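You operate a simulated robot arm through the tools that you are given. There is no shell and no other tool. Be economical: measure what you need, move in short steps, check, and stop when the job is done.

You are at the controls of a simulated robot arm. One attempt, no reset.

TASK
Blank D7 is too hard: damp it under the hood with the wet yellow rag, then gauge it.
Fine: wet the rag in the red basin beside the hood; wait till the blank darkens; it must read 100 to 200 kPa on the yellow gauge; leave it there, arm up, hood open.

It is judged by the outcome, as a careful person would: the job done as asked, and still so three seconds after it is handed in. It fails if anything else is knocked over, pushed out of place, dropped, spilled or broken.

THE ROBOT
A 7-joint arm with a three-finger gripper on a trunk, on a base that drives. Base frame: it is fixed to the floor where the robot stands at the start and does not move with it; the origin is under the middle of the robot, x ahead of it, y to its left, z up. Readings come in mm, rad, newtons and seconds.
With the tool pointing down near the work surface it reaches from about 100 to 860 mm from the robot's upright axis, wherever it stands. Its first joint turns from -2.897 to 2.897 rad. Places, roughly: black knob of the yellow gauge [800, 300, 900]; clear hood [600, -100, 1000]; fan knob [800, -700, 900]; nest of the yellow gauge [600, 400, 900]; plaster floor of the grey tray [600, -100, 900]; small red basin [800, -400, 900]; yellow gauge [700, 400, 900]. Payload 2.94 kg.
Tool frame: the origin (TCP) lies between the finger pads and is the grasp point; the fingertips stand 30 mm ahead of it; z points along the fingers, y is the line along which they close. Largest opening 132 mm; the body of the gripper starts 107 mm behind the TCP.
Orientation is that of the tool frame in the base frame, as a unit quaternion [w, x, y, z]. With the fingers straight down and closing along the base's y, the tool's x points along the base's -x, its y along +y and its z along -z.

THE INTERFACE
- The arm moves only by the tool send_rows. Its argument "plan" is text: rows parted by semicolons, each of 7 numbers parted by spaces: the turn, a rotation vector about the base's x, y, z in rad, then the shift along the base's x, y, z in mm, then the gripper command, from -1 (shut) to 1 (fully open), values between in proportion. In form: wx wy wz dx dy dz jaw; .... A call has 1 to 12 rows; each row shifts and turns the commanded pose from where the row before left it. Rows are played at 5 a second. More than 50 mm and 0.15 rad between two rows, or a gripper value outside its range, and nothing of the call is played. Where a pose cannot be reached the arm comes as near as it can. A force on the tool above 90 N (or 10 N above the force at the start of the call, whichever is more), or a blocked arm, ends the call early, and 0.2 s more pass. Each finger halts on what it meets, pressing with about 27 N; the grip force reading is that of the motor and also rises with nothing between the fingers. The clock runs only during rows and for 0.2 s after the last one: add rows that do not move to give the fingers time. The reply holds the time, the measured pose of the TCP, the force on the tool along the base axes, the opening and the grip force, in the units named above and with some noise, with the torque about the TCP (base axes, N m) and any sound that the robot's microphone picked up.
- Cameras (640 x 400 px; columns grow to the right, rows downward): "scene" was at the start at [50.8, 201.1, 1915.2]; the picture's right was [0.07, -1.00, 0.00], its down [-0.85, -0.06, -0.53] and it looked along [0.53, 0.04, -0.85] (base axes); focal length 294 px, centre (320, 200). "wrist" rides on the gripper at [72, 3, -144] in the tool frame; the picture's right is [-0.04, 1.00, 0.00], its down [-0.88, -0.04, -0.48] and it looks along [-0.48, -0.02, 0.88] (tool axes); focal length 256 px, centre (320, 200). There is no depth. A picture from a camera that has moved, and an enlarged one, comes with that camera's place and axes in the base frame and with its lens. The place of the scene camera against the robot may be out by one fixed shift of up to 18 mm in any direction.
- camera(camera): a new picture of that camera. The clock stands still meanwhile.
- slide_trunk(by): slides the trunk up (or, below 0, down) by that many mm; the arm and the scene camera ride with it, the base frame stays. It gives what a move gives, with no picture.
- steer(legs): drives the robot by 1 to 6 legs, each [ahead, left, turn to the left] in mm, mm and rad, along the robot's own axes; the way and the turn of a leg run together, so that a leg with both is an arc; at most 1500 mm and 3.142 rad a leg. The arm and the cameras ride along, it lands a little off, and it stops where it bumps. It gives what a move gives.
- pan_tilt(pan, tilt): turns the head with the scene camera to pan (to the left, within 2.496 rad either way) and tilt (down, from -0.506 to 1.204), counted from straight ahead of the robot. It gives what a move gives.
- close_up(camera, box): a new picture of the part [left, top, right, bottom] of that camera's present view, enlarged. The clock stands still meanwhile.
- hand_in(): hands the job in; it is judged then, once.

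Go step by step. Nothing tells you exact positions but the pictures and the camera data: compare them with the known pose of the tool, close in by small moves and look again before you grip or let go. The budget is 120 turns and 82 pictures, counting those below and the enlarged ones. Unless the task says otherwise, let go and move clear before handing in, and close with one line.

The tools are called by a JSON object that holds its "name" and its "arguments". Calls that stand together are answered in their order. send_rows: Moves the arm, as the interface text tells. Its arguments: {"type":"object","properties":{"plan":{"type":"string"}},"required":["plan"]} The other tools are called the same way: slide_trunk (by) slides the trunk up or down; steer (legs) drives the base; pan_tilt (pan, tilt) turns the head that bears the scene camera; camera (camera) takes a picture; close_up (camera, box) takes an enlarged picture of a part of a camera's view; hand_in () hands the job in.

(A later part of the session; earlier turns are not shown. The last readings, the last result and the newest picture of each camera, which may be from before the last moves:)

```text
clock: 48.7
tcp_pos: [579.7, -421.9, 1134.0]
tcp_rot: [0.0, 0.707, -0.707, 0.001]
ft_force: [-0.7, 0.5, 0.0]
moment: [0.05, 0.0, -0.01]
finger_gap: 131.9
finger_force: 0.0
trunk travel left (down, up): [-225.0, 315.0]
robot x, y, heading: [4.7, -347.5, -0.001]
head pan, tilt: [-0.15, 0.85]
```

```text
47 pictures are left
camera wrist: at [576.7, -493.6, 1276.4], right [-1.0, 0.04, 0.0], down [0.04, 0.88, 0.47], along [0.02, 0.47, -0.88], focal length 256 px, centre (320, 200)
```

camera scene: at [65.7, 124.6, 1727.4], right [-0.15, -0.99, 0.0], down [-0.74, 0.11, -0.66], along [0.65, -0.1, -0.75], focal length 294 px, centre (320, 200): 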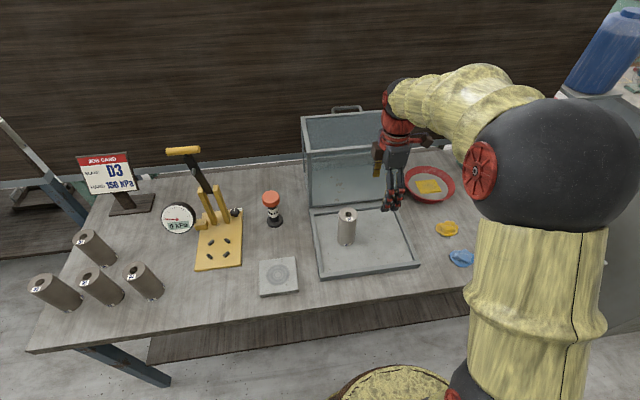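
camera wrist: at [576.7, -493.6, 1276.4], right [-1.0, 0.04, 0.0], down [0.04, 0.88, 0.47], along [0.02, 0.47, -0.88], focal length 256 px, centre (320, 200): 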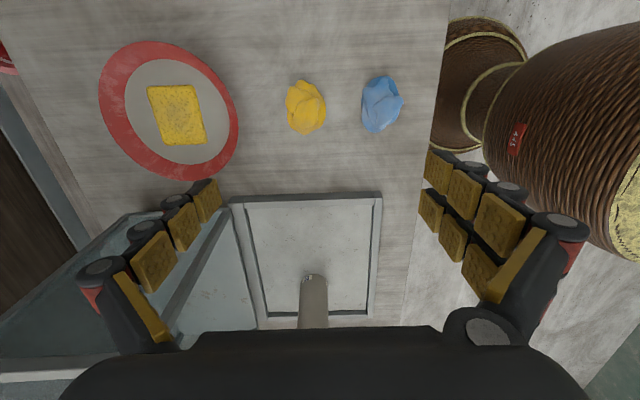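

Rag at about (602,-432). Move above and descend, then check.

{"name": "send_rows", "arguments": {"plan": "0 0 0 22 -10 -40 0.6;0 0 0 0 0 -48 0.6;0 0 0 0 0 -48 0.6;0 0 0 0 0 -48 0.6;0 0 0 0 0 -40 0.6;0 0 0 0 0 -20 0.6;0 0 0 0 0 0 0.6"}}

{"name": "camera", "arguments": {"camera": "wrist"}}

```text
clock: 50.3
tcp_pos: [603.1, -430.9, 890.1]
tcp_rot: [-0.001, 0.707, -0.707, 0.002]
ft_force: [0.8, 0.4, -1.5]
moment: [-0.02, -0.04, 0.0]
finger_gap: 105.4
finger_force: 0.1
trunk travel left (down, up): [-225.0, 315.0]
robot x, y, heading: [8.9, -345.3, -0.001]
head pan, tilt: [-0.15, 0.85]
```

```text
46 pictures are left
camera wrist: at [600.9, -502.6, 1032.4], right [-1.0, 0.04, 0.0], down [0.04, 0.88, 0.47], along [0.02, 0.47, -0.88], focal length 256 px, centre (320, 200)
```

wrist: 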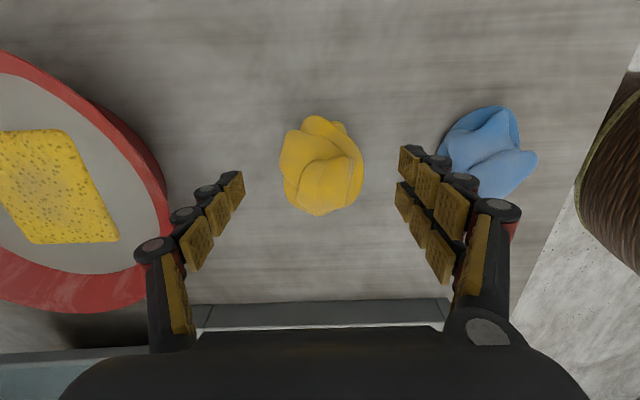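

{"name": "send_rows", "arguments": {"plan": "0 0 0 -1 -4 -10 0.4;0 0 0 0 0 -8 0.4;0 0 0 0 0 -4 0.4;0 0 0 0 0 0 0"}}

{"name": "send_rows", "arguments": {"plan": "0 0 0 0 0 0 -1;0 0 0 0 0 0 -1;0 0 0 0 0 0 -1;0 0 0 0 0 0 -1;0 0 0 0 0 0 -1;0 0 0 0 0 0 -1;0 0 0 0 0 0 -1"}}

{"name": "camera", "arguments": {"camera": "wrist"}}

```text
clock: 51.3
tcp_pos: [600.7, -436.3, 867.9]
tcp_rot: [-0.001, -0.707, 0.707, -0.001]
ft_force: [-3.6, -0.3, 5.2]
moment: [0.11, 0.27, 0.09]
finger_gap: 69.7
finger_force: 2.3
trunk travel left (down, up): [-225.0, 315.0]
robot x, y, heading: [9.5, -347.1, 0.003]
head pan, tilt: [-0.15, 0.85]
```

```text
clock: 52.9
tcp_pos: [599.4, -435.7, 868.8]
tcp_rot: [0.0, -0.707, 0.707, -0.002]
ft_force: [-9.8, -1.7, 24.4]
moment: [0.07, 1.14, 0.06]
finger_gap: 60.0
finger_force: 26.4
trunk travel left (down, up): [-225.0, 315.0]
robot x, y, heading: [7.7, -347.4, 0.002]
head pan, tilt: [-0.15, 0.85]
```

```text
45 pictures are left
camera wrist: at [596.8, -507.1, 1011.8], right [-1.0, 0.04, 0.0], down [0.04, 0.88, 0.47], along [0.02, 0.47, -0.88], focal length 256 px, centre (320, 200)
```

wrist: 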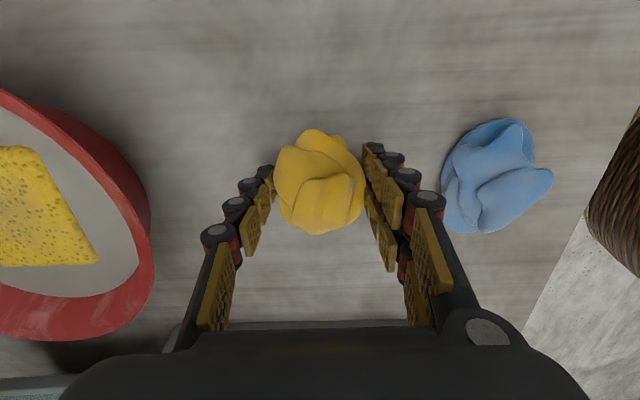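

Rag gripped (60 mm). Lift and carry over the basin.

{"name": "send_rows", "arguments": {"plan": "0 0 0 0 0 15 -1;0 0 0 0 0 45 -1;0 0 0 0 0 48 -1;0 0 0 45 0 20 -1;0 0 0 48 0 0 -1;0 0 0 48 0 0 -1;0 0 0 30 0 0 -1;0 0 0 0 0 0 -1"}}

{"name": "camera", "arguments": {"camera": "wrist"}}

{"name": "close_up", "arguments": {"camera": "scene", "box": [200, 120, 420, 320]}}

```text
clock: 54.7
tcp_pos: [773.7, -434.8, 994.3]
tcp_rot: [0.0, -0.707, 0.707, -0.001]
ft_force: [-1.1, 0.0, -1.1]
moment: [-0.03, 0.01, -0.03]
finger_gap: 59.7
finger_force: 27.0
trunk travel left (down, up): [-225.0, 315.0]
robot x, y, heading: [8.3, -347.3, 0.004]
head pan, tilt: [-0.15, 0.85]
```

```text
44 pictures are left
camera wrist: at [770.9, -507.7, 1137.2], right [-1.0, 0.04, 0.0], down [0.04, 0.88, 0.47], along [0.02, 0.47, -0.88], focal length 256 px, centre (320, 200)
```

wrist: 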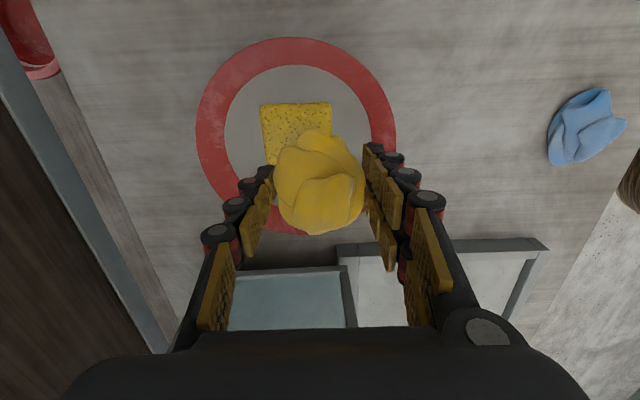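

```text
2.00 times, centred on (310, 220) of scene
camera zoom: at [66.1, -163.1, 1727.4], right [-0.15, -0.99, 0.0], down [-0.74, 0.11, -0.66], along [0.65, -0.1, -0.75], focal length 589 px, centre (340, 160)
```

zoom: 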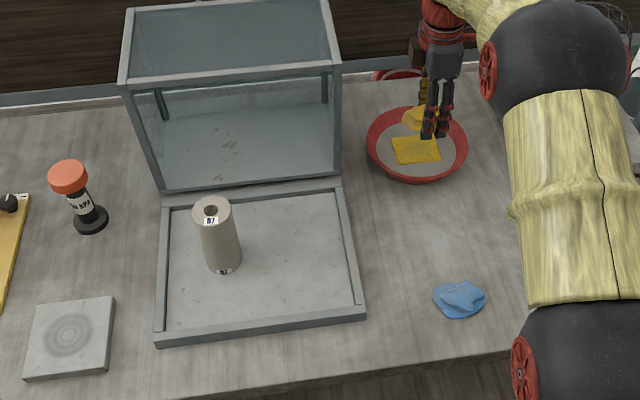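

Basin centre ≈(800,-440), sponge in its middle. I'll dip the rag at the near-y side of the water at about (800,-485) to avoid most of the sponge.

{"name": "send_rows", "arguments": {"plan": "0 0 0 14 -25 0 -1;0 0 0 12 -27 0 -1;0 0 0 0 0 -40 -1;0 0 0 0 0 -35 -1;0 0 0 0 0 0 -1"}}

{"name": "camera", "arguments": {"camera": "wrist"}}

{"name": "close_up", "arguments": {"camera": "scene", "box": [300, 130, 420, 230]}}

```text
clock: 55.9
tcp_pos: [801.8, -488.4, 923.3]
tcp_rot: [-0.001, 0.707, -0.707, 0.003]
ft_force: [-0.6, -1.3, 14.4]
moment: [-0.37, 0.54, -0.01]
finger_gap: 59.7
finger_force: 26.9
trunk travel left (down, up): [-225.0, 315.0]
robot x, y, heading: [11.0, -348.1, 0.002]
head pan, tilt: [-0.15, 0.85]
```

```text
42 pictures are left
camera wrist: at [797.6, -558.8, 1065.9], right [-1.0, 0.04, -0.01], down [0.04, 0.88, 0.47], along [0.03, 0.47, -0.88], focal length 256 px, centre (320, 200)
```

wrist: 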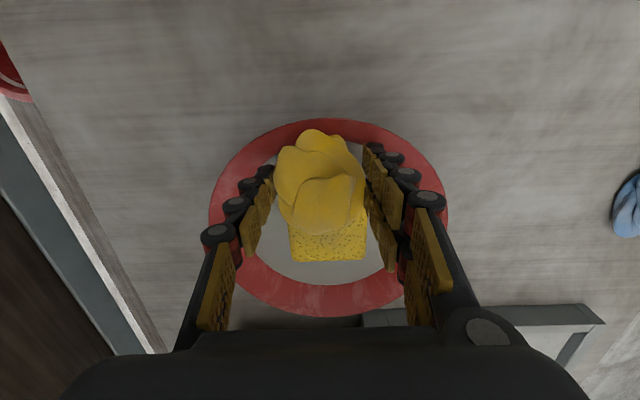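

```text
4.00 times, centred on (360, 180) of scene
camera zoom: at [64.8, -163.0, 1727.6], right [-0.15, -0.99, 0.0], down [-0.74, 0.11, -0.66], along [0.65, -0.1, -0.75], focal length 1177 px, centre (160, 280)
```

zoom: 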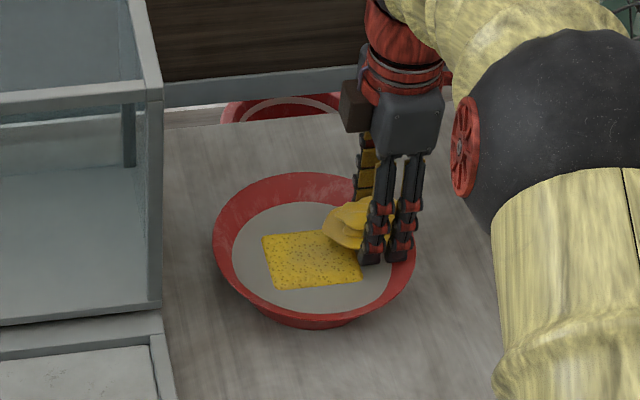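

Light contact with the basin wall on the near side. Lift a little, shift towards the middle, and lower again gently.

{"name": "send_rows", "arguments": {"plan": "0 0 0 0 0 20 -1;0 0 0 -1 24 0 -1;0 0 0 0 0 -14 -1;0 0 0 0 0 -6 -1;0 0 0 0 0 0 -1"}}

{"name": "send_rows", "arguments": {"plan": "0 0 0 0 0 -5 -1;0 0 0 0 0 -5 -1;0 0 0 0 0 0 -1"}}

{"name": "camera", "arguments": {"camera": "wrist"}}

```text
clock: 57.1
tcp_pos: [796.4, -463.4, 920.7]
tcp_rot: [0.0, -0.707, 0.707, 0.0]
ft_force: [-0.6, 0.0, 0.3]
moment: [-0.03, 0.0, 0.01]
finger_gap: 59.8
finger_force: 27.1
trunk travel left (down, up): [-225.0, 315.0]
robot x, y, heading: [8.3, -345.4, 0.002]
head pan, tilt: [-0.15, 0.85]
```

```text
clock: 57.9
tcp_pos: [797.2, -462.4, 910.9]
tcp_rot: [0.0, 0.707, -0.707, 0.001]
ft_force: [0.4, 0.5, -0.1]
moment: [0.01, 0.0, 0.01]
finger_gap: 59.7
finger_force: 26.4
trunk travel left (down, up): [-225.0, 315.0]
robot x, y, heading: [6.7, -346.7, 0.0]
head pan, tilt: [-0.15, 0.85]
```

```text
40 pictures are left
camera wrist: at [793.7, -534.5, 1052.8], right [-1.0, 0.04, 0.0], down [0.04, 0.88, 0.47], along [0.02, 0.47, -0.88], focal length 256 px, centre (320, 200)
```

wrist: 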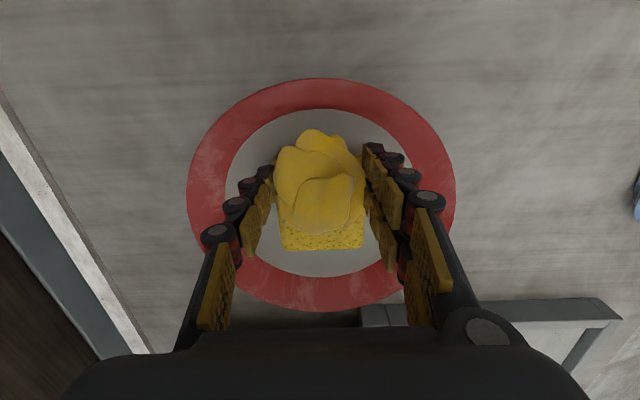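

{"name": "send_rows", "arguments": {"plan": "0 0 0 0 0 -5 -1;0 0 0 0 0 0 -1"}}

{"name": "send_rows", "arguments": {"plan": "0 0 0 0 0 -5 -1;0 0 0 0 0 0 -1"}}

{"name": "camera", "arguments": {"camera": "wrist"}}

```text
clock: 58.5
tcp_pos: [796.8, -463.8, 904.7]
tcp_rot: [-0.001, 0.708, -0.706, 0.002]
ft_force: [0.6, -0.2, -1.0]
moment: [-0.02, -0.02, -0.01]
finger_gap: 59.7
finger_force: 26.9
trunk travel left (down, up): [-225.0, 315.0]
robot x, y, heading: [6.1, -347.8, 0.001]
head pan, tilt: [-0.15, 0.85]
```

```text
clock: 59.1
tcp_pos: [797.3, -463.2, 904.5]
tcp_rot: [-0.002, 0.707, -0.707, 0.003]
ft_force: [-6.9, 1.8, 28.0]
moment: [0.19, 1.09, -0.05]
finger_gap: 59.9
finger_force: 27.2
trunk travel left (down, up): [-225.0, 315.0]
robot x, y, heading: [6.5, -347.9, -0.001]
head pan, tilt: [-0.15, 0.85]
```

```text
39 pictures are left
camera wrist: at [793.1, -534.8, 1047.9], right [-1.0, 0.04, -0.01], down [0.03, 0.88, 0.47], along [0.03, 0.47, -0.88], focal length 256 px, centre (320, 200)
```

wrist: 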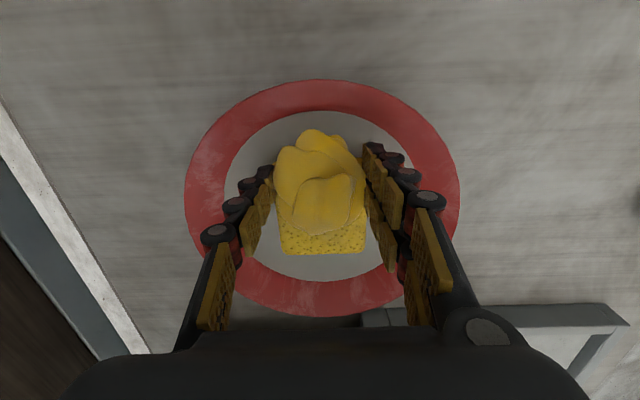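

{"name": "send_rows", "arguments": {"plan": "0 0 0 0 0 2 -1;0 0 0 0 0 0 -1;0 0 0 0 0 0 -1;0 0 0 0 0 0 -1;0 0 0 0 0 0 -1;0 0 0 0 0 0 -1;0 0 0 0 0 0 -1;0 0 0 0 0 0 -1;0 0 0 0 0 0 -1;0 0 0 0 0 0 -1"}}

{"name": "close_up", "arguments": {"camera": "wrist", "box": [180, 70, 460, 320]}}

```text
clock: 61.3
tcp_pos: [797.5, -463.7, 905.2]
tcp_rot: [-0.001, 0.707, -0.707, 0.002]
ft_force: [5.1, 3.2, 31.4]
moment: [0.24, 0.31, -0.1]
finger_gap: 60.0
finger_force: 27.6
trunk travel left (down, up): [-225.0, 315.0]
robot x, y, heading: [4.9, -345.6, 0.001]
head pan, tilt: [-0.15, 0.85]
```

```text
1.60 times, centred on (320, 195) of wrist
camera zoom: at [793.0, -534.9, 1047.5], right [-1.0, 0.04, -0.01], down [0.04, 0.88, 0.47], along [0.03, 0.47, -0.88], focal length 410 px, centre (320, 208)
```

zoom: 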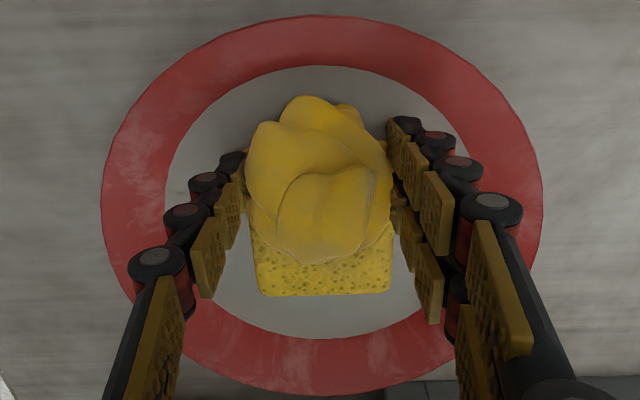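

{"name": "send_rows", "arguments": {"plan": "0 0 0 0 0 15 -1;0 0 0 0 0 20 -1;0 0 0 0 0 20 -1;0 0 0 0 0 0 -1;0 0 0 0 0 0 -1"}}

{"name": "close_up", "arguments": {"camera": "wrist", "box": [180, 70, 460, 320]}}

{"name": "close_up", "arguments": {"camera": "scene", "box": [300, 130, 420, 230]}}

```text
clock: 62.5
tcp_pos: [795.9, -462.9, 957.4]
tcp_rot: [0.0, 0.707, -0.707, 0.001]
ft_force: [-0.1, -0.5, -0.7]
moment: [0.0, -0.01, 0.01]
finger_gap: 59.6
finger_force: 27.3
trunk travel left (down, up): [-225.0, 315.0]
robot x, y, heading: [6.6, -352.4, 0.005]
head pan, tilt: [-0.15, 0.85]
```

```text
1.60 times, centred on (320, 195) of wrist
camera zoom: at [792.8, -534.7, 1099.9], right [-1.0, 0.04, 0.0], down [0.04, 0.88, 0.47], along [0.02, 0.47, -0.88], focal length 410 px, centre (320, 208)
```

zoom: 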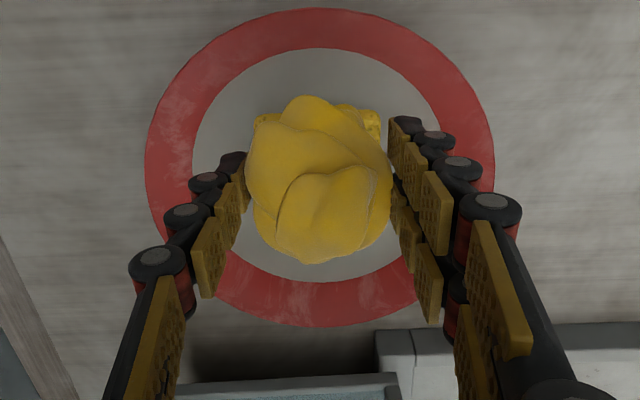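

```text
4.00 times, centred on (360, 180) of scene
camera zoom: at [66.4, -163.2, 1727.3], right [-0.15, -0.99, 0.0], down [-0.74, 0.11, -0.66], along [0.65, -0.1, -0.75], focal length 1177 px, centre (160, 280)
```

zoom: 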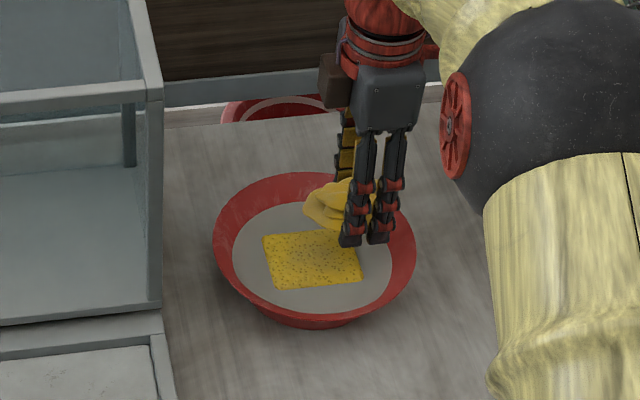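

I can't yet tell if the rag is wet. I'll press it once more centrally into the basin and hold, then compare its look.

{"name": "send_rows", "arguments": {"plan": "0 0 0 2 19 0 -1;0 0 0 0 0 -30 -1;0 0 0 0 0 -20 -1;0 0 0 0 0 -5 -1;0 0 0 0 0 0 -1;0 0 0 0 0 0 -1;0 0 0 0 0 0 -1;0 0 0 0 0 0 -1;0 0 0 0 0 0 -1;0 0 0 0 0 0 -1;0 0 0 0 0 0 -1"}}

{"name": "close_up", "arguments": {"camera": "scene", "box": [320, 140, 400, 210]}}

```text
clock: 64.9
tcp_pos: [797.7, -445.0, 905.2]
tcp_rot: [0.002, -0.707, 0.707, -0.003]
ft_force: [5.8, 0.6, 29.1]
moment: [0.14, 0.83, -0.03]
finger_gap: 59.6
finger_force: 27.5
trunk travel left (down, up): [-225.0, 315.0]
robot x, y, heading: [5.1, -345.7, 0.004]
head pan, tilt: [-0.15, 0.85]
```

```text
5.71 times, centred on (360, 175) of scene
camera zoom: at [64.1, -162.7, 1727.5], right [-0.15, -0.99, 0.0], down [-0.74, 0.11, -0.66], along [0.65, -0.1, -0.75], focal length 1682 px, centre (91, 343)
```

zoom: 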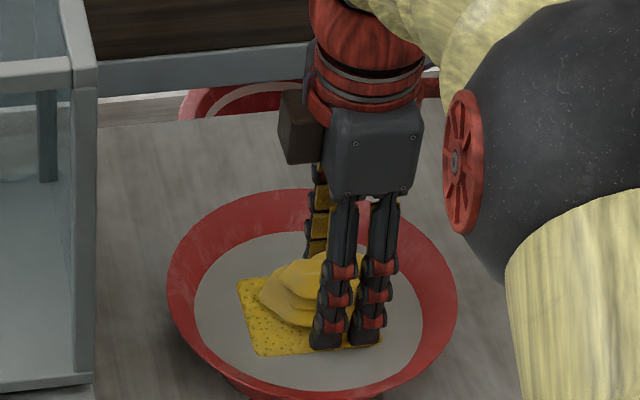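

I'll also dip the rag's edge into the open water beside the sponge by tilting the tool.

{"name": "send_rows", "arguments": {"plan": "0 0 0 0 0 20 -1;0 0 0 0 -15 20 -1;0.15 0 0 0 -17 0 -1;0.15 0 0 0 0 0 -1;0.15 0 0 0 0 0 -1;0 0 0 0 0 -20 -1;0 0 0 0 0 -8 -1;0 0 0 0 0 0 -1"}}

{"name": "camera", "arguments": {"camera": "wrist"}}

```text
clock: 66.7
tcp_pos: [798.9, -476.9, 915.7]
tcp_rot: [0.159, -0.689, 0.69, 0.157]
ft_force: [-0.5, 0.5, -0.7]
moment: [0.0, 0.03, -0.03]
finger_gap: 59.9
finger_force: 27.1
trunk travel left (down, up): [-225.0, 315.0]
robot x, y, heading: [7.9, -345.8, 0.002]
head pan, tilt: [-0.15, 0.85]
```

```text
34 pictures are left
camera wrist: at [796.0, -603.8, 1011.9], right [-1.0, 0.04, 0.02], down [0.04, 0.58, 0.81], along [0.02, 0.81, -0.59], focal length 256 px, centre (320, 200)
```

wrist: 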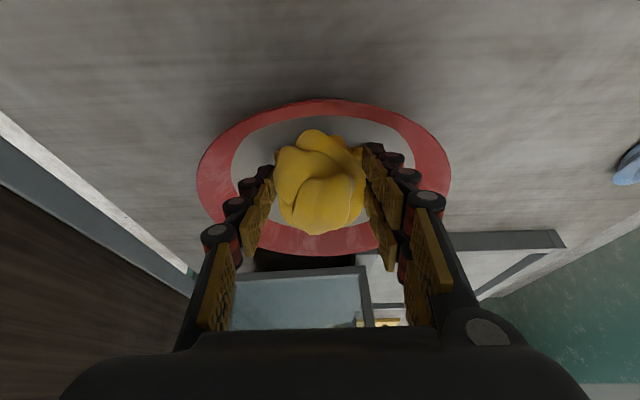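

{"name": "send_rows", "arguments": {"plan": "0 0 0 0 0 -5 -1;0 0 0 0 0 -5 -1;0 0 0 0 0 -5 -1;0 0 0 0 0 0 -1;0 0 0 0 0 0 -1"}}

{"name": "close_up", "arguments": {"camera": "wrist", "box": [180, 80, 460, 280]}}

```text
clock: 67.9
tcp_pos: [799.6, -475.6, 907.9]
tcp_rot: [-0.16, 0.69, -0.689, -0.153]
ft_force: [-5.1, 1.4, 45.6]
moment: [-0.14, 1.34, 0.07]
finger_gap: 59.6
finger_force: 26.8
trunk travel left (down, up): [-225.0, 315.0]
robot x, y, heading: [5.6, -347.1, 0.006]
head pan, tilt: [-0.15, 0.85]
```

```text
2.00 times, centred on (320, 180) of wrist
camera zoom: at [795.2, -603.0, 1004.6], right [-1.0, 0.04, 0.01], down [0.03, 0.59, 0.81], along [0.03, 0.81, -0.59], focal length 512 px, centre (320, 240)
```

zoom: 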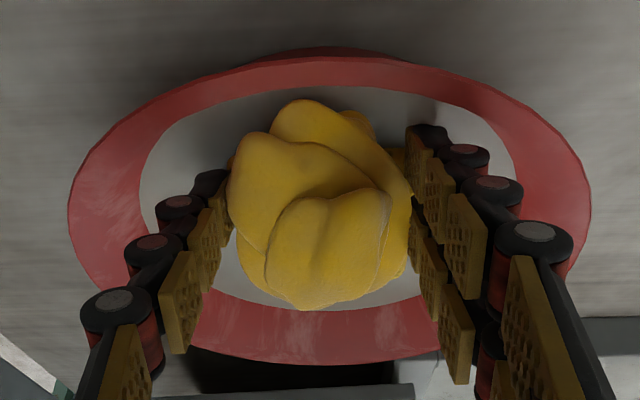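

Enough dipping. Lift, straighten, and carry the rag over to the tray.

{"name": "send_rows", "arguments": {"plan": "0 0 0 0 0 20 -1;0 0 0 0 15 30 -1;-0.15 0 0 0 15 30 -1;-0.15 0 0 -30 0 20 -1;-0.15 0 0 -45 0 10 -1;0 0 0 -48 0 0 -1;0 0 0 -48 0 0 -1;0 0 0 -20 40 0 -1;0 0 0 0 48 0 -1;0 0 0 0 48 0 -1;0 0 0 0 48 0 -1;0 0 0 0 48 0 -1"}}

{"name": "camera", "arguments": {"camera": "wrist"}}

```text
clock: 70.5
tcp_pos: [607.1, -214.0, 1009.9]
tcp_rot: [0.0, -0.707, 0.707, -0.002]
ft_force: [0.2, -0.3, 0.4]
moment: [-0.06, -0.01, 0.0]
finger_gap: 59.8
finger_force: 26.8
trunk travel left (down, up): [-225.0, 315.0]
robot x, y, heading: [8.2, -345.9, 0.002]
head pan, tilt: [-0.15, 0.85]
```

```text
32 pictures are left
camera wrist: at [604.5, -285.1, 1153.0], right [-1.0, 0.04, 0.0], down [0.04, 0.88, 0.47], along [0.02, 0.47, -0.88], focal length 256 px, centre (320, 200)
```

wrist: 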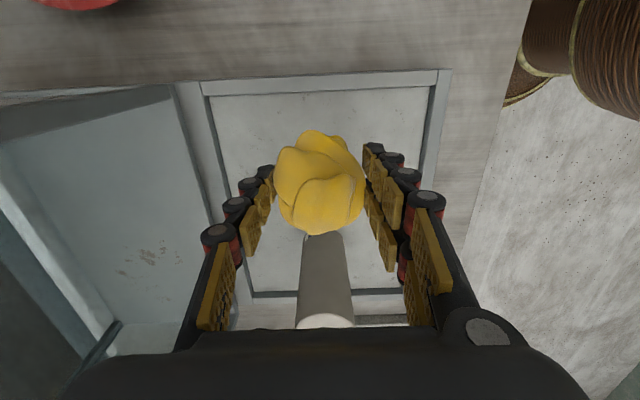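

{"name": "send_rows", "arguments": {"plan": "0 0 0 0 25 0 -1;0 0 0 0 0 -45 -1;0 0 0 0 0 -45 -1;0 0 0 0 0 -20 -1;0 0 0 0 0 -6 -1;0 0 0 0 0 0 -1"}}

{"name": "send_rows", "arguments": {"plan": "0 0 0 0 0 -3 -1;0 0 0 0 0 0 -1"}}

```text
clock: 71.9
tcp_pos: [608.0, -189.1, 893.5]
tcp_rot: [0.0, -0.707, 0.707, -0.002]
ft_force: [-0.2, 0.7, -0.6]
moment: [0.01, 0.02, 0.01]
finger_gap: 59.7
finger_force: 27.2
trunk travel left (down, up): [-225.0, 315.0]
robot x, y, heading: [10.1, -348.8, 0.004]
head pan, tilt: [-0.15, 0.85]
```

```text
clock: 72.5
tcp_pos: [607.2, -189.2, 890.6]
tcp_rot: [0.0, 0.707, -0.707, 0.001]
ft_force: [-0.2, -0.3, -0.9]
moment: [0.0, 0.0, 0.01]
finger_gap: 59.7
finger_force: 27.2
trunk travel left (down, up): [-225.0, 315.0]
robot x, y, heading: [4.9, -350.3, -0.002]
head pan, tilt: [-0.15, 0.85]
```

Close to the floor; release the rag and rise.

{"name": "send_rows", "arguments": {"plan": "0 0 0 0 0 -3 -1;0 0 0 0 0 0 -0.05;0 0 0 0 0 0 0.2;0 0 0 0 0 0 0.2;0 0 0 0 0 30 0.2;0 0 0 0 0 45 0.2;0 0 0 0 0 48 0.2;0 0 0 0 0 48 0.2;0 0 0 0 0 48 0.2"}}

{"name": "camera", "arguments": {"camera": "scene"}}

```text
clock: 74.5
tcp_pos: [606.7, -191.0, 1106.6]
tcp_rot: [0.0, -0.707, 0.708, -0.002]
ft_force: [-0.2, -0.3, -0.9]
moment: [0.03, -0.02, 0.03]
finger_gap: 79.2
finger_force: 0.1
trunk travel left (down, up): [-225.0, 315.0]
robot x, y, heading: [10.9, -345.8, -0.001]
head pan, tilt: [-0.15, 0.85]
```

```text
31 pictures are left
camera scene: at [65.5, -163.1, 1727.4], right [-0.15, -0.99, 0.0], down [-0.74, 0.11, -0.66], along [0.65, -0.1, -0.75], focal length 294 px, centre (320, 200)
```

scene: 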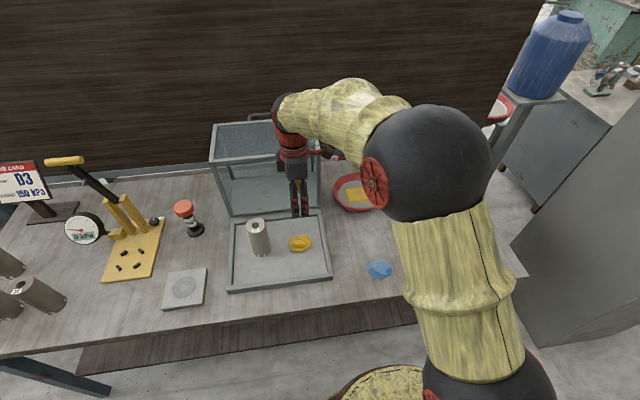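

The rag now looks darker than the sponge, so it is wet, and sits beside D7. Next: close the hood. Raise, drive back to where I let the handle go.

{"name": "send_rows", "arguments": {"plan": "0 0 0 0 0 40 -0.6;0 0 0 0 0 45 -0.6;0 0 0 0 -40 20 -0.6;0 0 0 0 -48 0 -0.6;0 0 0 0 -48 0 -0.6;0 0 0 0 -48 0 -0.6;0 0 0 0 -40 0 -0.6;0 0 0 0 -38 0 -0.6"}}

{"name": "steer", "arguments": {"legs": [[0, 346, 0], [157, 0, 0]]}}

```text
clock: 76.3
tcp_pos: [607.0, -452.1, 1211.2]
tcp_rot: [-0.001, -0.706, 0.708, -0.001]
ft_force: [-0.3, -0.1, -0.3]
moment: [0.01, -0.02, 0.01]
finger_gap: 26.4
finger_force: 0.0
trunk travel left (down, up): [-225.0, 315.0]
robot x, y, heading: [6.6, -347.6, -0.0]
head pan, tilt: [-0.15, 0.85]
```

```text
clock: 79.5
tcp_pos: [765.7, -110.0, 1209.9]
tcp_rot: [-0.001, -0.707, 0.707, -0.001]
ft_force: [0.8, 0.0, 0.3]
moment: [0.0, 0.06, 0.05]
finger_gap: 26.4
finger_force: 0.2
trunk travel left (down, up): [-225.0, 315.0]
robot x, y, heading: [167.4, -2.2, 0.002]
head pan, tilt: [-0.15, 0.85]
```

{"name": "send_rows", "arguments": {"plan": "0 0 0 45 0 15 -0.4;0 0 0 48 2 0 -0.4;0 0.06 0 48 0 0 -0.4;0 0.06 0 48 0 -5 -0.4;0 0 0 3 0 -5 -0.4;0 0 0 0 0 0 -0.4"}}

{"name": "camera", "arguments": {"camera": "wrist"}}

```text
clock: 80.9
tcp_pos: [945.9, -110.3, 1234.6]
tcp_rot: [-0.037, -0.706, 0.707, 0.035]
ft_force: [-7.0, -1.3, 4.5]
moment: [0.05, -0.75, 0.01]
finger_gap: 40.0
finger_force: 0.2
trunk travel left (down, up): [-225.0, 315.0]
robot x, y, heading: [165.6, -5.5, 0.003]
head pan, tilt: [-0.15, 0.85]
```

```text
30 pictures are left
camera wrist: at [957.6, -181.3, 1376.7], right [-0.99, 0.05, 0.1], down [0.09, 0.88, 0.47], along [-0.07, 0.47, -0.88], focal length 256 px, centre (320, 200)
```

wrist: 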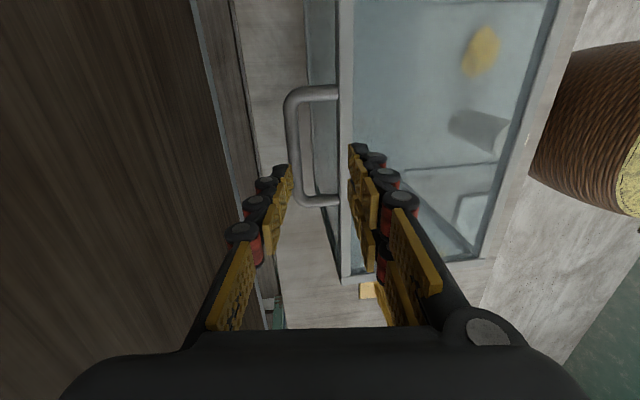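

{"name": "send_rows", "arguments": {"plan": "0 0 0 4 0 -15 -0.4;0 0 0 4 0 -20 -0.4;0 0.03 0 3 0 -15 -0.4;0 0 0 0 0 0 -0.4"}}

{"name": "camera", "arguments": {"camera": "wrist"}}

```text
clock: 81.9
tcp_pos: [969.4, -106.5, 1164.3]
tcp_rot: [-0.055, -0.704, 0.706, 0.052]
ft_force: [0.7, 0.3, -0.3]
moment: [-0.02, 0.04, -0.01]
finger_gap: 39.7
finger_force: 0.1
trunk travel left (down, up): [-225.0, 315.0]
robot x, y, heading: [162.6, -3.4, 0.001]
head pan, tilt: [-0.15, 0.85]
```

```text
29 pictures are left
camera wrist: at [988.5, -179.5, 1305.8], right [-0.99, 0.05, 0.15], down [0.11, 0.88, 0.46], along [-0.11, 0.47, -0.87], focal length 256 px, centre (320, 200)
```

wrist: 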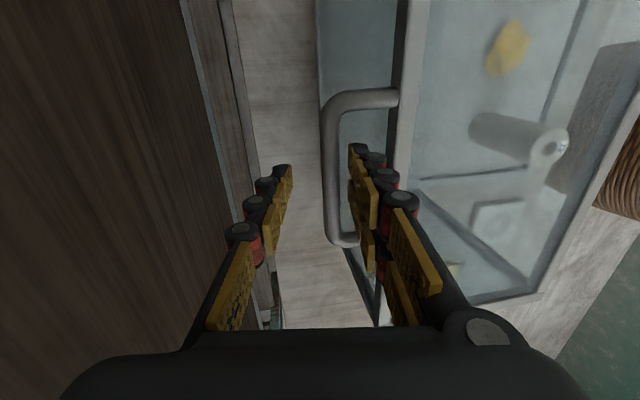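

{"name": "send_rows", "arguments": {"plan": "0 0 0 -6 0 -10 -0.4;0 0 0 -4 0 -12 -0.4;0 0 0 0 0 -4 -0.4;0 0 0 0 0 0 -1;0 0 0 0 0 0 -1;0 0 0 0 0 0 -1;0 0 0 0 0 0 -1"}}

{"name": "camera", "arguments": {"camera": "wrist"}}

```text
clock: 83.5
tcp_pos: [958.0, -108.5, 1138.7]
tcp_rot: [-0.053, -0.704, 0.706, 0.052]
ft_force: [-4.3, 0.2, -1.4]
moment: [0.01, -0.21, -0.49]
finger_gap: 10.0
finger_force: 33.5
trunk travel left (down, up): [-225.0, 315.0]
robot x, y, heading: [163.2, -5.7, -0.004]
head pan, tilt: [-0.15, 0.85]
```

```text
28 pictures are left
camera wrist: at [976.3, -180.0, 1280.9], right [-0.99, 0.05, 0.15], down [0.11, 0.88, 0.46], along [-0.11, 0.47, -0.87], focal length 256 px, centre (320, 200)
```

wrist: 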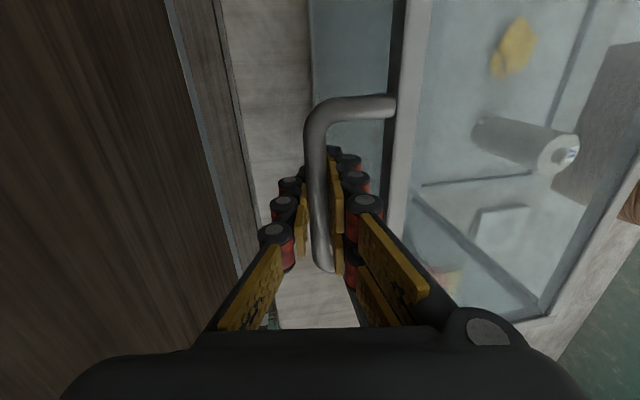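

Handle gripped. Now retrace the arc to close the hood, first to about 70°.

{"name": "send_rows", "arguments": {"plan": "0 0.03 0 -10 0 8 -1;0 0.03 0 -10 0 8 -1;0 0.035 0 -11.5 0 7.5 -1;0 0.035 0 -11.5 0 7.5 -1;0 0.05 0 -18.5 0 10 -1;0 0.05 0 -18.5 0 9.5 -1;0 0.04 0 -16.5 0 9 -1;0 0.04 0 -16.5 0 8 -1;0 0 0 0 0 0 -1"}}

```text
clock: 85.5
tcp_pos: [846.5, -109.3, 1206.2]
tcp_rot: [-0.162, -0.688, 0.688, 0.162]
ft_force: [-7.2, 3.2, -29.1]
moment: [-0.19, 0.05, -0.37]
finger_gap: 10.5
finger_force: 36.8
trunk travel left (down, up): [-225.0, 315.0]
robot x, y, heading: [165.9, -4.1, 0.001]
head pan, tilt: [-0.15, 0.85]
```

{"name": "send_rows", "arguments": {"plan": "0 0 0 -20 0 4.5 -1;0 0 0 -20 0 3.5 -1;0 0 0 -20 0 2.5 -1;0 0 0 -20.5 0 1.5 -1;0 0 0 -23 0 0 -1;0 0 0 -23 0 -1.5 -1;0 0 0 -19 0 -2.5 -1;0 0 0 -18.5 0 -3 -1;0 0 0 0 0 0 -1"}}

```text
clock: 87.5
tcp_pos: [679.4, -109.4, 1213.1]
tcp_rot: [-0.16, -0.688, 0.69, 0.159]
ft_force: [-4.5, -3.2, 28.2]
moment: [-0.02, -0.07, 0.01]
finger_gap: 10.5
finger_force: 36.2
trunk travel left (down, up): [-225.0, 315.0]
robot x, y, heading: [162.4, -5.5, 0.003]
head pan, tilt: [-0.15, 0.85]
```

{"name": "send_rows", "arguments": {"plan": "0 -0.05 0 -24.5 0 -4 -1;0 -0.05 0 -24.5 0 -7 -1;0 -0.07 0 -29.7 0 -13.5 -1;0 -0.032 0 -14.7 0 -7.5 -1;0 -0.032 0 -14.8 0 -8 -1;0 -0.03 0 -13.8 0 -8.5 -1;0 -0.032 0 -13.7 0 -9.5 -1;0 0 0 0 0 0 -1"}}

```text
clock: 89.3
tcp_pos: [545.9, -107.7, 1152.9]
tcp_rot: [-0.059, -0.704, 0.706, 0.059]
ft_force: [7.9, -3.2, -15.0]
moment: [0.64, 0.08, -0.06]
finger_gap: 10.5
finger_force: 36.3
trunk travel left (down, up): [-225.0, 315.0]
robot x, y, heading: [165.7, -2.3, 0.004]
head pan, tilt: [-0.15, 0.85]
```

{"name": "send_rows", "arguments": {"plan": "0 -0.03 0 -14.5 0 -10.5 -1;0 -0.033 0 -14.5 0 -10.5 -1;0 -0.04 0 -12.3 0 -11.5 -1;0 -0.035 0 -12.3 0 -11.5 -1;0 -0.03 0 -7 0 -9 -1;0 0 0 -6.5 0 -8 -1;0 0 0 0 0 0 -1"}}

{"name": "camera", "arguments": {"camera": "scene"}}

```text
clock: 90.9
tcp_pos: [479.6, -108.8, 1091.2]
tcp_rot: [0.0, -0.706, 0.708, -0.002]
ft_force: [15.7, -1.9, -14.9]
moment: [0.03, 0.01, 0.28]
finger_gap: 10.6
finger_force: 36.0
trunk travel left (down, up): [-225.0, 315.0]
robot x, y, heading: [162.7, -4.4, -0.002]
head pan, tilt: [-0.15, 0.85]
```

```text
27 pictures are left
camera scene: at [226.5, 179.0, 1727.3], right [-0.15, -0.99, 0.0], down [-0.74, 0.11, -0.66], along [0.65, -0.1, -0.75], focal length 294 px, centre (320, 200)
```

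scene: 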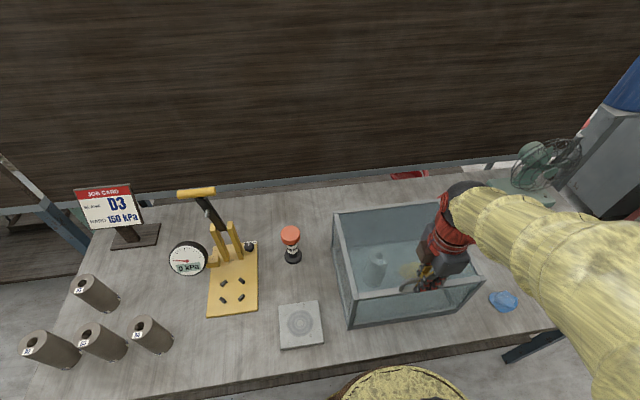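

{"name": "send_rows", "arguments": {"plan": "0 0 0 -1 0 -3 -1;0 0 0 0 0 -2 -1;0 0 0 0 0 0 -1"}}

{"name": "close_up", "arguments": {"camera": "scene", "box": [320, 190, 500, 340]}}

```text
clock: 91.7
tcp_pos: [477.6, -107.1, 1089.1]
tcp_rot: [0.001, -0.707, 0.708, -0.004]
ft_force: [4.2, -0.4, 26.1]
moment: [0.1, -0.01, 0.43]
finger_gap: 10.8
finger_force: 36.6
trunk travel left (down, up): [-225.0, 315.0]
robot x, y, heading: [166.2, -4.1, -0.0]
head pan, tilt: [-0.15, 0.85]
```

```text
2.67 times, centred on (410, 265) of scene
camera zoom: at [223.4, 179.6, 1727.6], right [-0.15, -0.99, 0.0], down [-0.74, 0.11, -0.66], along [0.65, -0.1, -0.75], focal length 785 px, centre (80, 27)
```

zoom: 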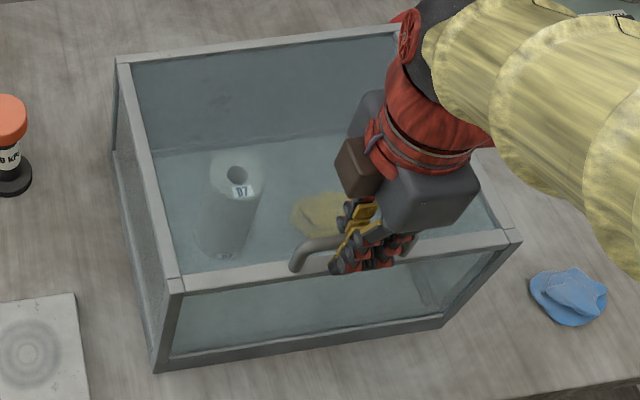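

Hood is closed on D7 and the wet rag. Now wait, keeping hold of the handle, and watch the colour.

{"name": "send_rows", "arguments": {"plan": "0 0 0 0 0 0 -1;0 0 0 0 0 0 -1;0 0 0 0 0 0 -1;0 0 0 0 0 0 -1;0 0 0 0 0 0 -1;0 0 0 0 0 0 -1;0 0 0 0 0 0 -1;0 0 0 0 0 0 -1;0 0 0 0 0 0 -1;0 0 0 0 0 0 -1;0 0 0 0 0 0 -1;0 0 0 0 0 0 -1"}}

{"name": "send_rows", "arguments": {"plan": "0 0 0 0 0 0 -1;0 0 0 0 0 0 -1;0 0 0 0 0 0 -1;0 0 0 0 0 0 -1;0 0 0 0 0 0 -1;0 0 0 0 0 0 -1;0 0 0 0 0 0 -1;0 0 0 0 0 0 -1;0 0 0 0 0 0 -1;0 0 0 0 0 0 -1;0 0 0 0 0 0 -1;0 0 0 0 0 0 -1"}}

{"name": "close_up", "arguments": {"camera": "scene", "box": [320, 190, 500, 340]}}

```text
clock: 94.3
tcp_pos: [479.1, -108.6, 1087.2]
tcp_rot: [0.002, -0.707, 0.707, -0.002]
ft_force: [10.3, -3.8, 24.0]
moment: [-0.07, 0.08, 0.13]
finger_gap: 10.2
finger_force: 36.0
trunk travel left (down, up): [-225.0, 315.0]
robot x, y, heading: [163.5, -3.6, 0.003]
head pan, tilt: [-0.15, 0.85]
```

```text
clock: 96.9
tcp_pos: [478.2, -108.9, 1087.7]
tcp_rot: [0.002, -0.706, 0.708, -0.002]
ft_force: [9.9, -3.6, 21.8]
moment: [0.09, 0.04, 0.12]
finger_gap: 10.4
finger_force: 36.5
trunk travel left (down, up): [-225.0, 315.0]
robot x, y, heading: [162.8, -4.2, -0.004]
head pan, tilt: [-0.15, 0.85]
```

```text
2.67 times, centred on (410, 265) of scene
camera zoom: at [224.3, 179.2, 1727.4], right [-0.15, -0.99, 0.0], down [-0.74, 0.11, -0.66], along [0.65, -0.1, -0.75], focal length 785 px, centre (80, 27)
```

zoom: 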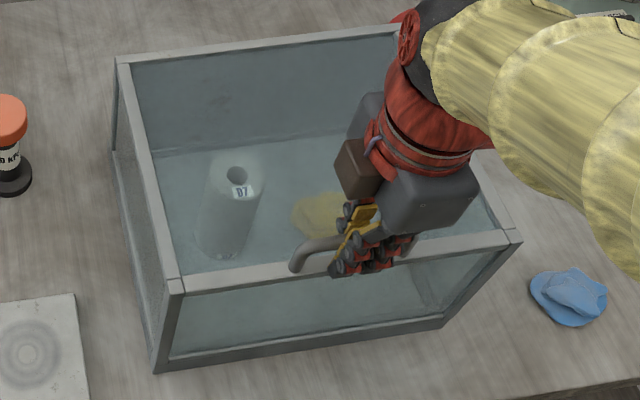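

{"name": "send_rows", "arguments": {"plan": "0 0 0 0 0 0 -1;0 0 0 0 0 0 -1;0 0 0 0 0 0 -1;0 0 0 0 0 0 -1;0 0 0 0 0 0 -1;0 0 0 0 0 0 -1;0 0 0 0 0 0 -1;0 0 0 0 0 0 -1;0 0 0 0 0 0 -1;0 0 0 0 0 0 -1;0 0 0 0 0 0 -1;0 0 0 0 0 0 -1"}}

{"name": "send_rows", "arguments": {"plan": "0 0 0 0 0 0 -1;0 0 0 0 0 0 -1;0 0 0 0 0 0 -1;0 0 0 0 0 0 -1;0 0 0 0 0 0 -1;0 0 0 0 0 0 -1;0 0 0 0 0 0 -1;0 0 0 0 0 0 -1;0 0 0 0 0 0 -1;0 0 0 0 0 0 -1;0 0 0 0 0 0 -1;0 0 0 0 0 0 -1"}}

{"name": "close_up", "arguments": {"camera": "scene", "box": [320, 190, 500, 340]}}

```text
clock: 99.5
tcp_pos: [477.9, -109.3, 1087.6]
tcp_rot: [0.002, -0.707, 0.707, -0.003]
ft_force: [8.8, -3.6, 18.2]
moment: [0.03, 0.08, 0.15]
finger_gap: 10.1
finger_force: 36.3
trunk travel left (down, up): [-225.0, 315.0]
robot x, y, heading: [165.0, -5.5, 0.0]
head pan, tilt: [-0.15, 0.85]
```

```text
clock: 102.1
tcp_pos: [478.3, -109.1, 1087.3]
tcp_rot: [0.001, -0.707, 0.708, -0.003]
ft_force: [8.5, -2.2, 12.7]
moment: [-0.01, 0.07, 0.19]
finger_gap: 9.9
finger_force: 36.1
trunk travel left (down, up): [-225.0, 315.0]
robot x, y, heading: [165.1, -6.7, -0.003]
head pan, tilt: [-0.15, 0.85]
```

```text
2.67 times, centred on (410, 265) of scene
camera zoom: at [224.5, 179.2, 1727.4], right [-0.15, -0.99, 0.0], down [-0.74, 0.11, -0.66], along [0.65, -0.1, -0.75], focal length 785 px, centre (80, 27)
```

zoom: 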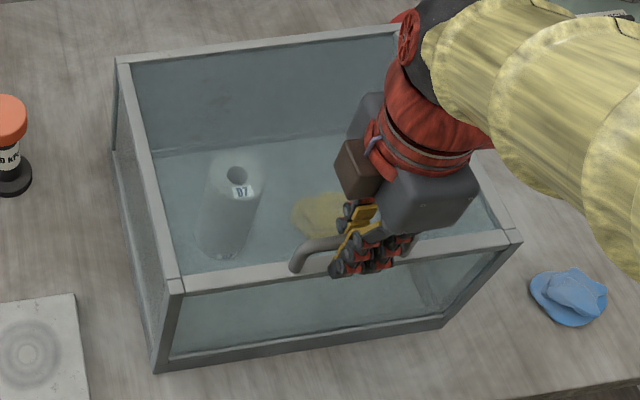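

{"name": "send_rows", "arguments": {"plan": "0 0 0 0 0 0 -1;0 0 0 0 0 0 -1;0 0 0 0 0 0 -1;0 0 0 0 0 0 -1;0 0 0 0 0 0 -1;0 0 0 0 0 0 -1;0 0 0 0 0 0 -1;0 0 0 0 0 0 -1;0 0 0 0 0 0 -1;0 0 0 0 0 0 -1;0 0 0 0 0 0 -1;0 0 0 0 0 0 -1"}}

{"name": "send_rows", "arguments": {"plan": "0 0 0 0 0 0 -1;0 0 0 0 0 0 -1;0 0 0 0 0 0 -1;0 0 0 0 0 0 -1;0 0 0 0 0 0 -1;0 0 0 0 0 0 -1;0 0 0 0 0 0 -1;0 0 0 0 0 0 -1;0 0 0 0 0 0 -1;0 0 0 0 0 0 -1;0 0 0 0 0 0 -1;0 0 0 0 0 0 -1"}}

{"name": "send_rows", "arguments": {"plan": "0 0 0 0 0 0 -1;0 0 0 0 0 0 -1;0 0 0 0 0 0 -1;0 0 0 0 0 0 -1;0 0 0 0 0 0 -1;0 0 0 0 0 0 -1;0 0 0 0 0 0 -1;0 0 0 0 0 0 -1;0 0 0 0 0 0 -1;0 0 0 0 0 0 -1;0 0 0 0 0 0 -1;0 0 0 0 0 0 -1"}}

{"name": "close_up", "arguments": {"camera": "scene", "box": [330, 220, 430, 310]}}

```text
clock: 104.7
tcp_pos: [479.2, -107.7, 1087.5]
tcp_rot: [0.001, -0.706, 0.708, -0.002]
ft_force: [7.1, -1.7, 10.1]
moment: [0.05, 0.09, 0.17]
finger_gap: 10.4
finger_force: 35.8
trunk travel left (down, up): [-225.0, 315.0]
robot x, y, heading: [164.3, -6.1, -0.003]
head pan, tilt: [-0.15, 0.85]
```

```text
clock: 107.3
tcp_pos: [478.2, -107.1, 1086.6]
tcp_rot: [0.001, -0.706, 0.708, -0.002]
ft_force: [7.1, -1.5, 6.9]
moment: [0.03, 0.09, 0.18]
finger_gap: 10.3
finger_force: 36.1
trunk travel left (down, up): [-225.0, 315.0]
robot x, y, heading: [165.3, -1.5, 0.002]
head pan, tilt: [-0.15, 0.85]
```

```text
clock: 109.9
tcp_pos: [478.3, -107.9, 1086.5]
tcp_rot: [0.001, -0.706, 0.708, -0.003]
ft_force: [7.2, -2.1, 5.4]
moment: [0.02, 0.07, 0.17]
finger_gap: 10.2
finger_force: 36.0
trunk travel left (down, up): [-225.0, 315.0]
robot x, y, heading: [164.8, -7.6, 0.005]
head pan, tilt: [-0.15, 0.85]
```

```text
4.44 times, centred on (380, 265) of scene
camera zoom: at [224.6, 179.2, 1727.4], right [-0.15, -0.99, 0.0], down [-0.74, 0.11, -0.66], along [0.65, -0.1, -0.75], focal length 1308 px, centre (53, -89)
```

zoom: 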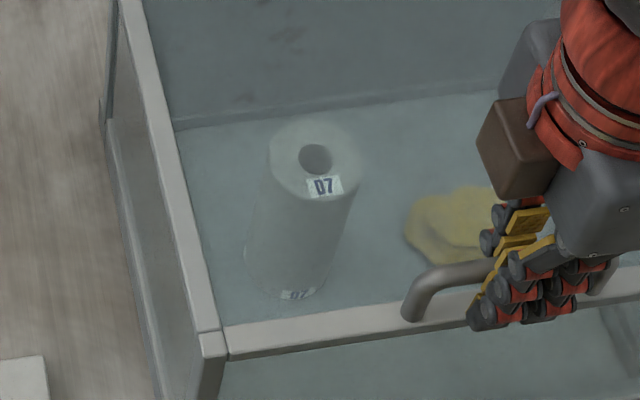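

{"name": "send_rows", "arguments": {"plan": "0 0 0 0 0 0 -1;0 0 0 0 0 0 -1;0 0 0 0 0 0 -1;0 0 0 0 0 0 -1;0 0 0 0 0 0 -1;0 0 0 0 0 0 -1;0 0 0 0 0 0 -1;0 0 0 0 0 0 -1;0 0 0 0 0 0 -1;0 0 0 0 0 0 -1;0 0 0 0 0 0 -1;0 0 0 0 0 0 -1"}}

{"name": "send_rows", "arguments": {"plan": "0 0 0 0 0 0 -1;0 0 0 0 0 0 -1;0 0 0 0 0 0 -1;0 0 0 0 0 0 -1;0 0 0 0 0 0 -1;0 0 0 0 0 0 -1;0 0 0 0 0 0 -1;0 0 0 0 0 0 -1;0 0 0 0 0 0 -1;0 0 0 0 0 0 -1;0 0 0 0 0 0 -1;0 0 0 0 0 0 -1"}}

{"name": "send_rows", "arguments": {"plan": "0 0 0 0 0 0 -1;0 0 0 0 0 0 -1;0 0 0 0 0 0 -1;0 0 0 0 0 0 -1;0 0 0 0 0 0 -1;0 0 0 0 0 0 -1;0 0 0 0 0 0 -1;0 0 0 0 0 0 -1;0 0 0 0 0 0 -1;0 0 0 0 0 0 -1;0 0 0 0 0 0 -1;0 0 0 0 0 0 -1"}}

{"name": "send_rows", "arguments": {"plan": "0 0 0 0 0 0 -1;0 0 0 0 0 0 -1;0 0 0 0 0 0 -1;0 0 0 0 0 0 -1;0 0 0 0 0 0 -1;0 0 0 0 0 0 -1;0 0 0 0 0 0 -1;0 0 0 0 0 0 -1;0 0 0 0 0 0 -1;0 0 0 0 0 0 -1;0 0 0 0 0 0 -1;0 0 0 0 0 0 -1"}}

{"name": "close_up", "arguments": {"camera": "scene", "box": [330, 220, 430, 310]}}

```text
clock: 112.5
tcp_pos: [478.3, -108.0, 1087.6]
tcp_rot: [0.001, -0.707, 0.707, -0.002]
ft_force: [6.6, -2.0, 3.4]
moment: [-0.03, 0.05, 0.15]
finger_gap: 10.4
finger_force: 36.0
trunk travel left (down, up): [-225.0, 315.0]
robot x, y, heading: [165.8, -6.5, -0.001]
head pan, tilt: [-0.15, 0.85]
```

```text
clock: 115.1
tcp_pos: [477.7, -107.5, 1086.8]
tcp_rot: [0.001, -0.707, 0.707, -0.002]
ft_force: [6.1, -1.8, 2.8]
moment: [0.04, 0.08, 0.17]
finger_gap: 10.2
finger_force: 36.0
trunk travel left (down, up): [-225.0, 315.0]
robot x, y, heading: [164.6, -2.2, -0.002]
head pan, tilt: [-0.15, 0.85]
```

```text
clock: 117.7
tcp_pos: [477.7, -109.2, 1088.1]
tcp_rot: [0.001, -0.707, 0.707, -0.003]
ft_force: [6.2, -1.2, 2.1]
moment: [0.01, 0.07, 0.18]
finger_gap: 10.4
finger_force: 36.5
trunk travel left (down, up): [-225.0, 315.0]
robot x, y, heading: [161.3, -2.6, 0.003]
head pan, tilt: [-0.15, 0.85]
```

```text
clock: 120.3
tcp_pos: [478.1, -108.6, 1087.9]
tcp_rot: [0.001, -0.707, 0.707, -0.002]
ft_force: [6.7, -1.7, 2.3]
moment: [0.0, 0.03, 0.15]
finger_gap: 10.3
finger_force: 36.2
trunk travel left (down, up): [-225.0, 315.0]
robot x, y, heading: [167.0, -1.1, -0.003]
head pan, tilt: [-0.15, 0.85]
```

```text
4.44 times, centred on (380, 265) of scene
camera zoom: at [224.7, 179.2, 1727.3], right [-0.15, -0.99, 0.0], down [-0.74, 0.11, -0.66], along [0.65, -0.1, -0.75], focal length 1308 px, centre (53, -89)
```

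zoom: 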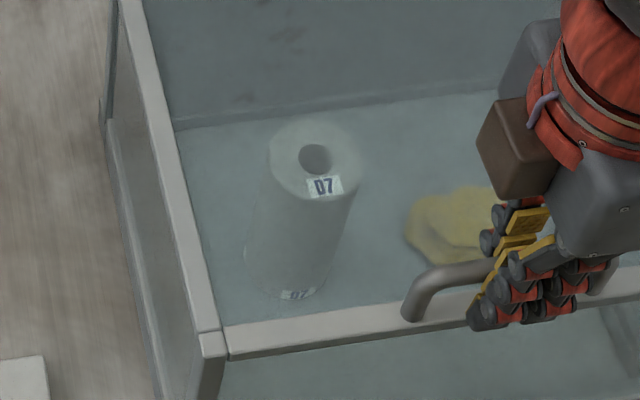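

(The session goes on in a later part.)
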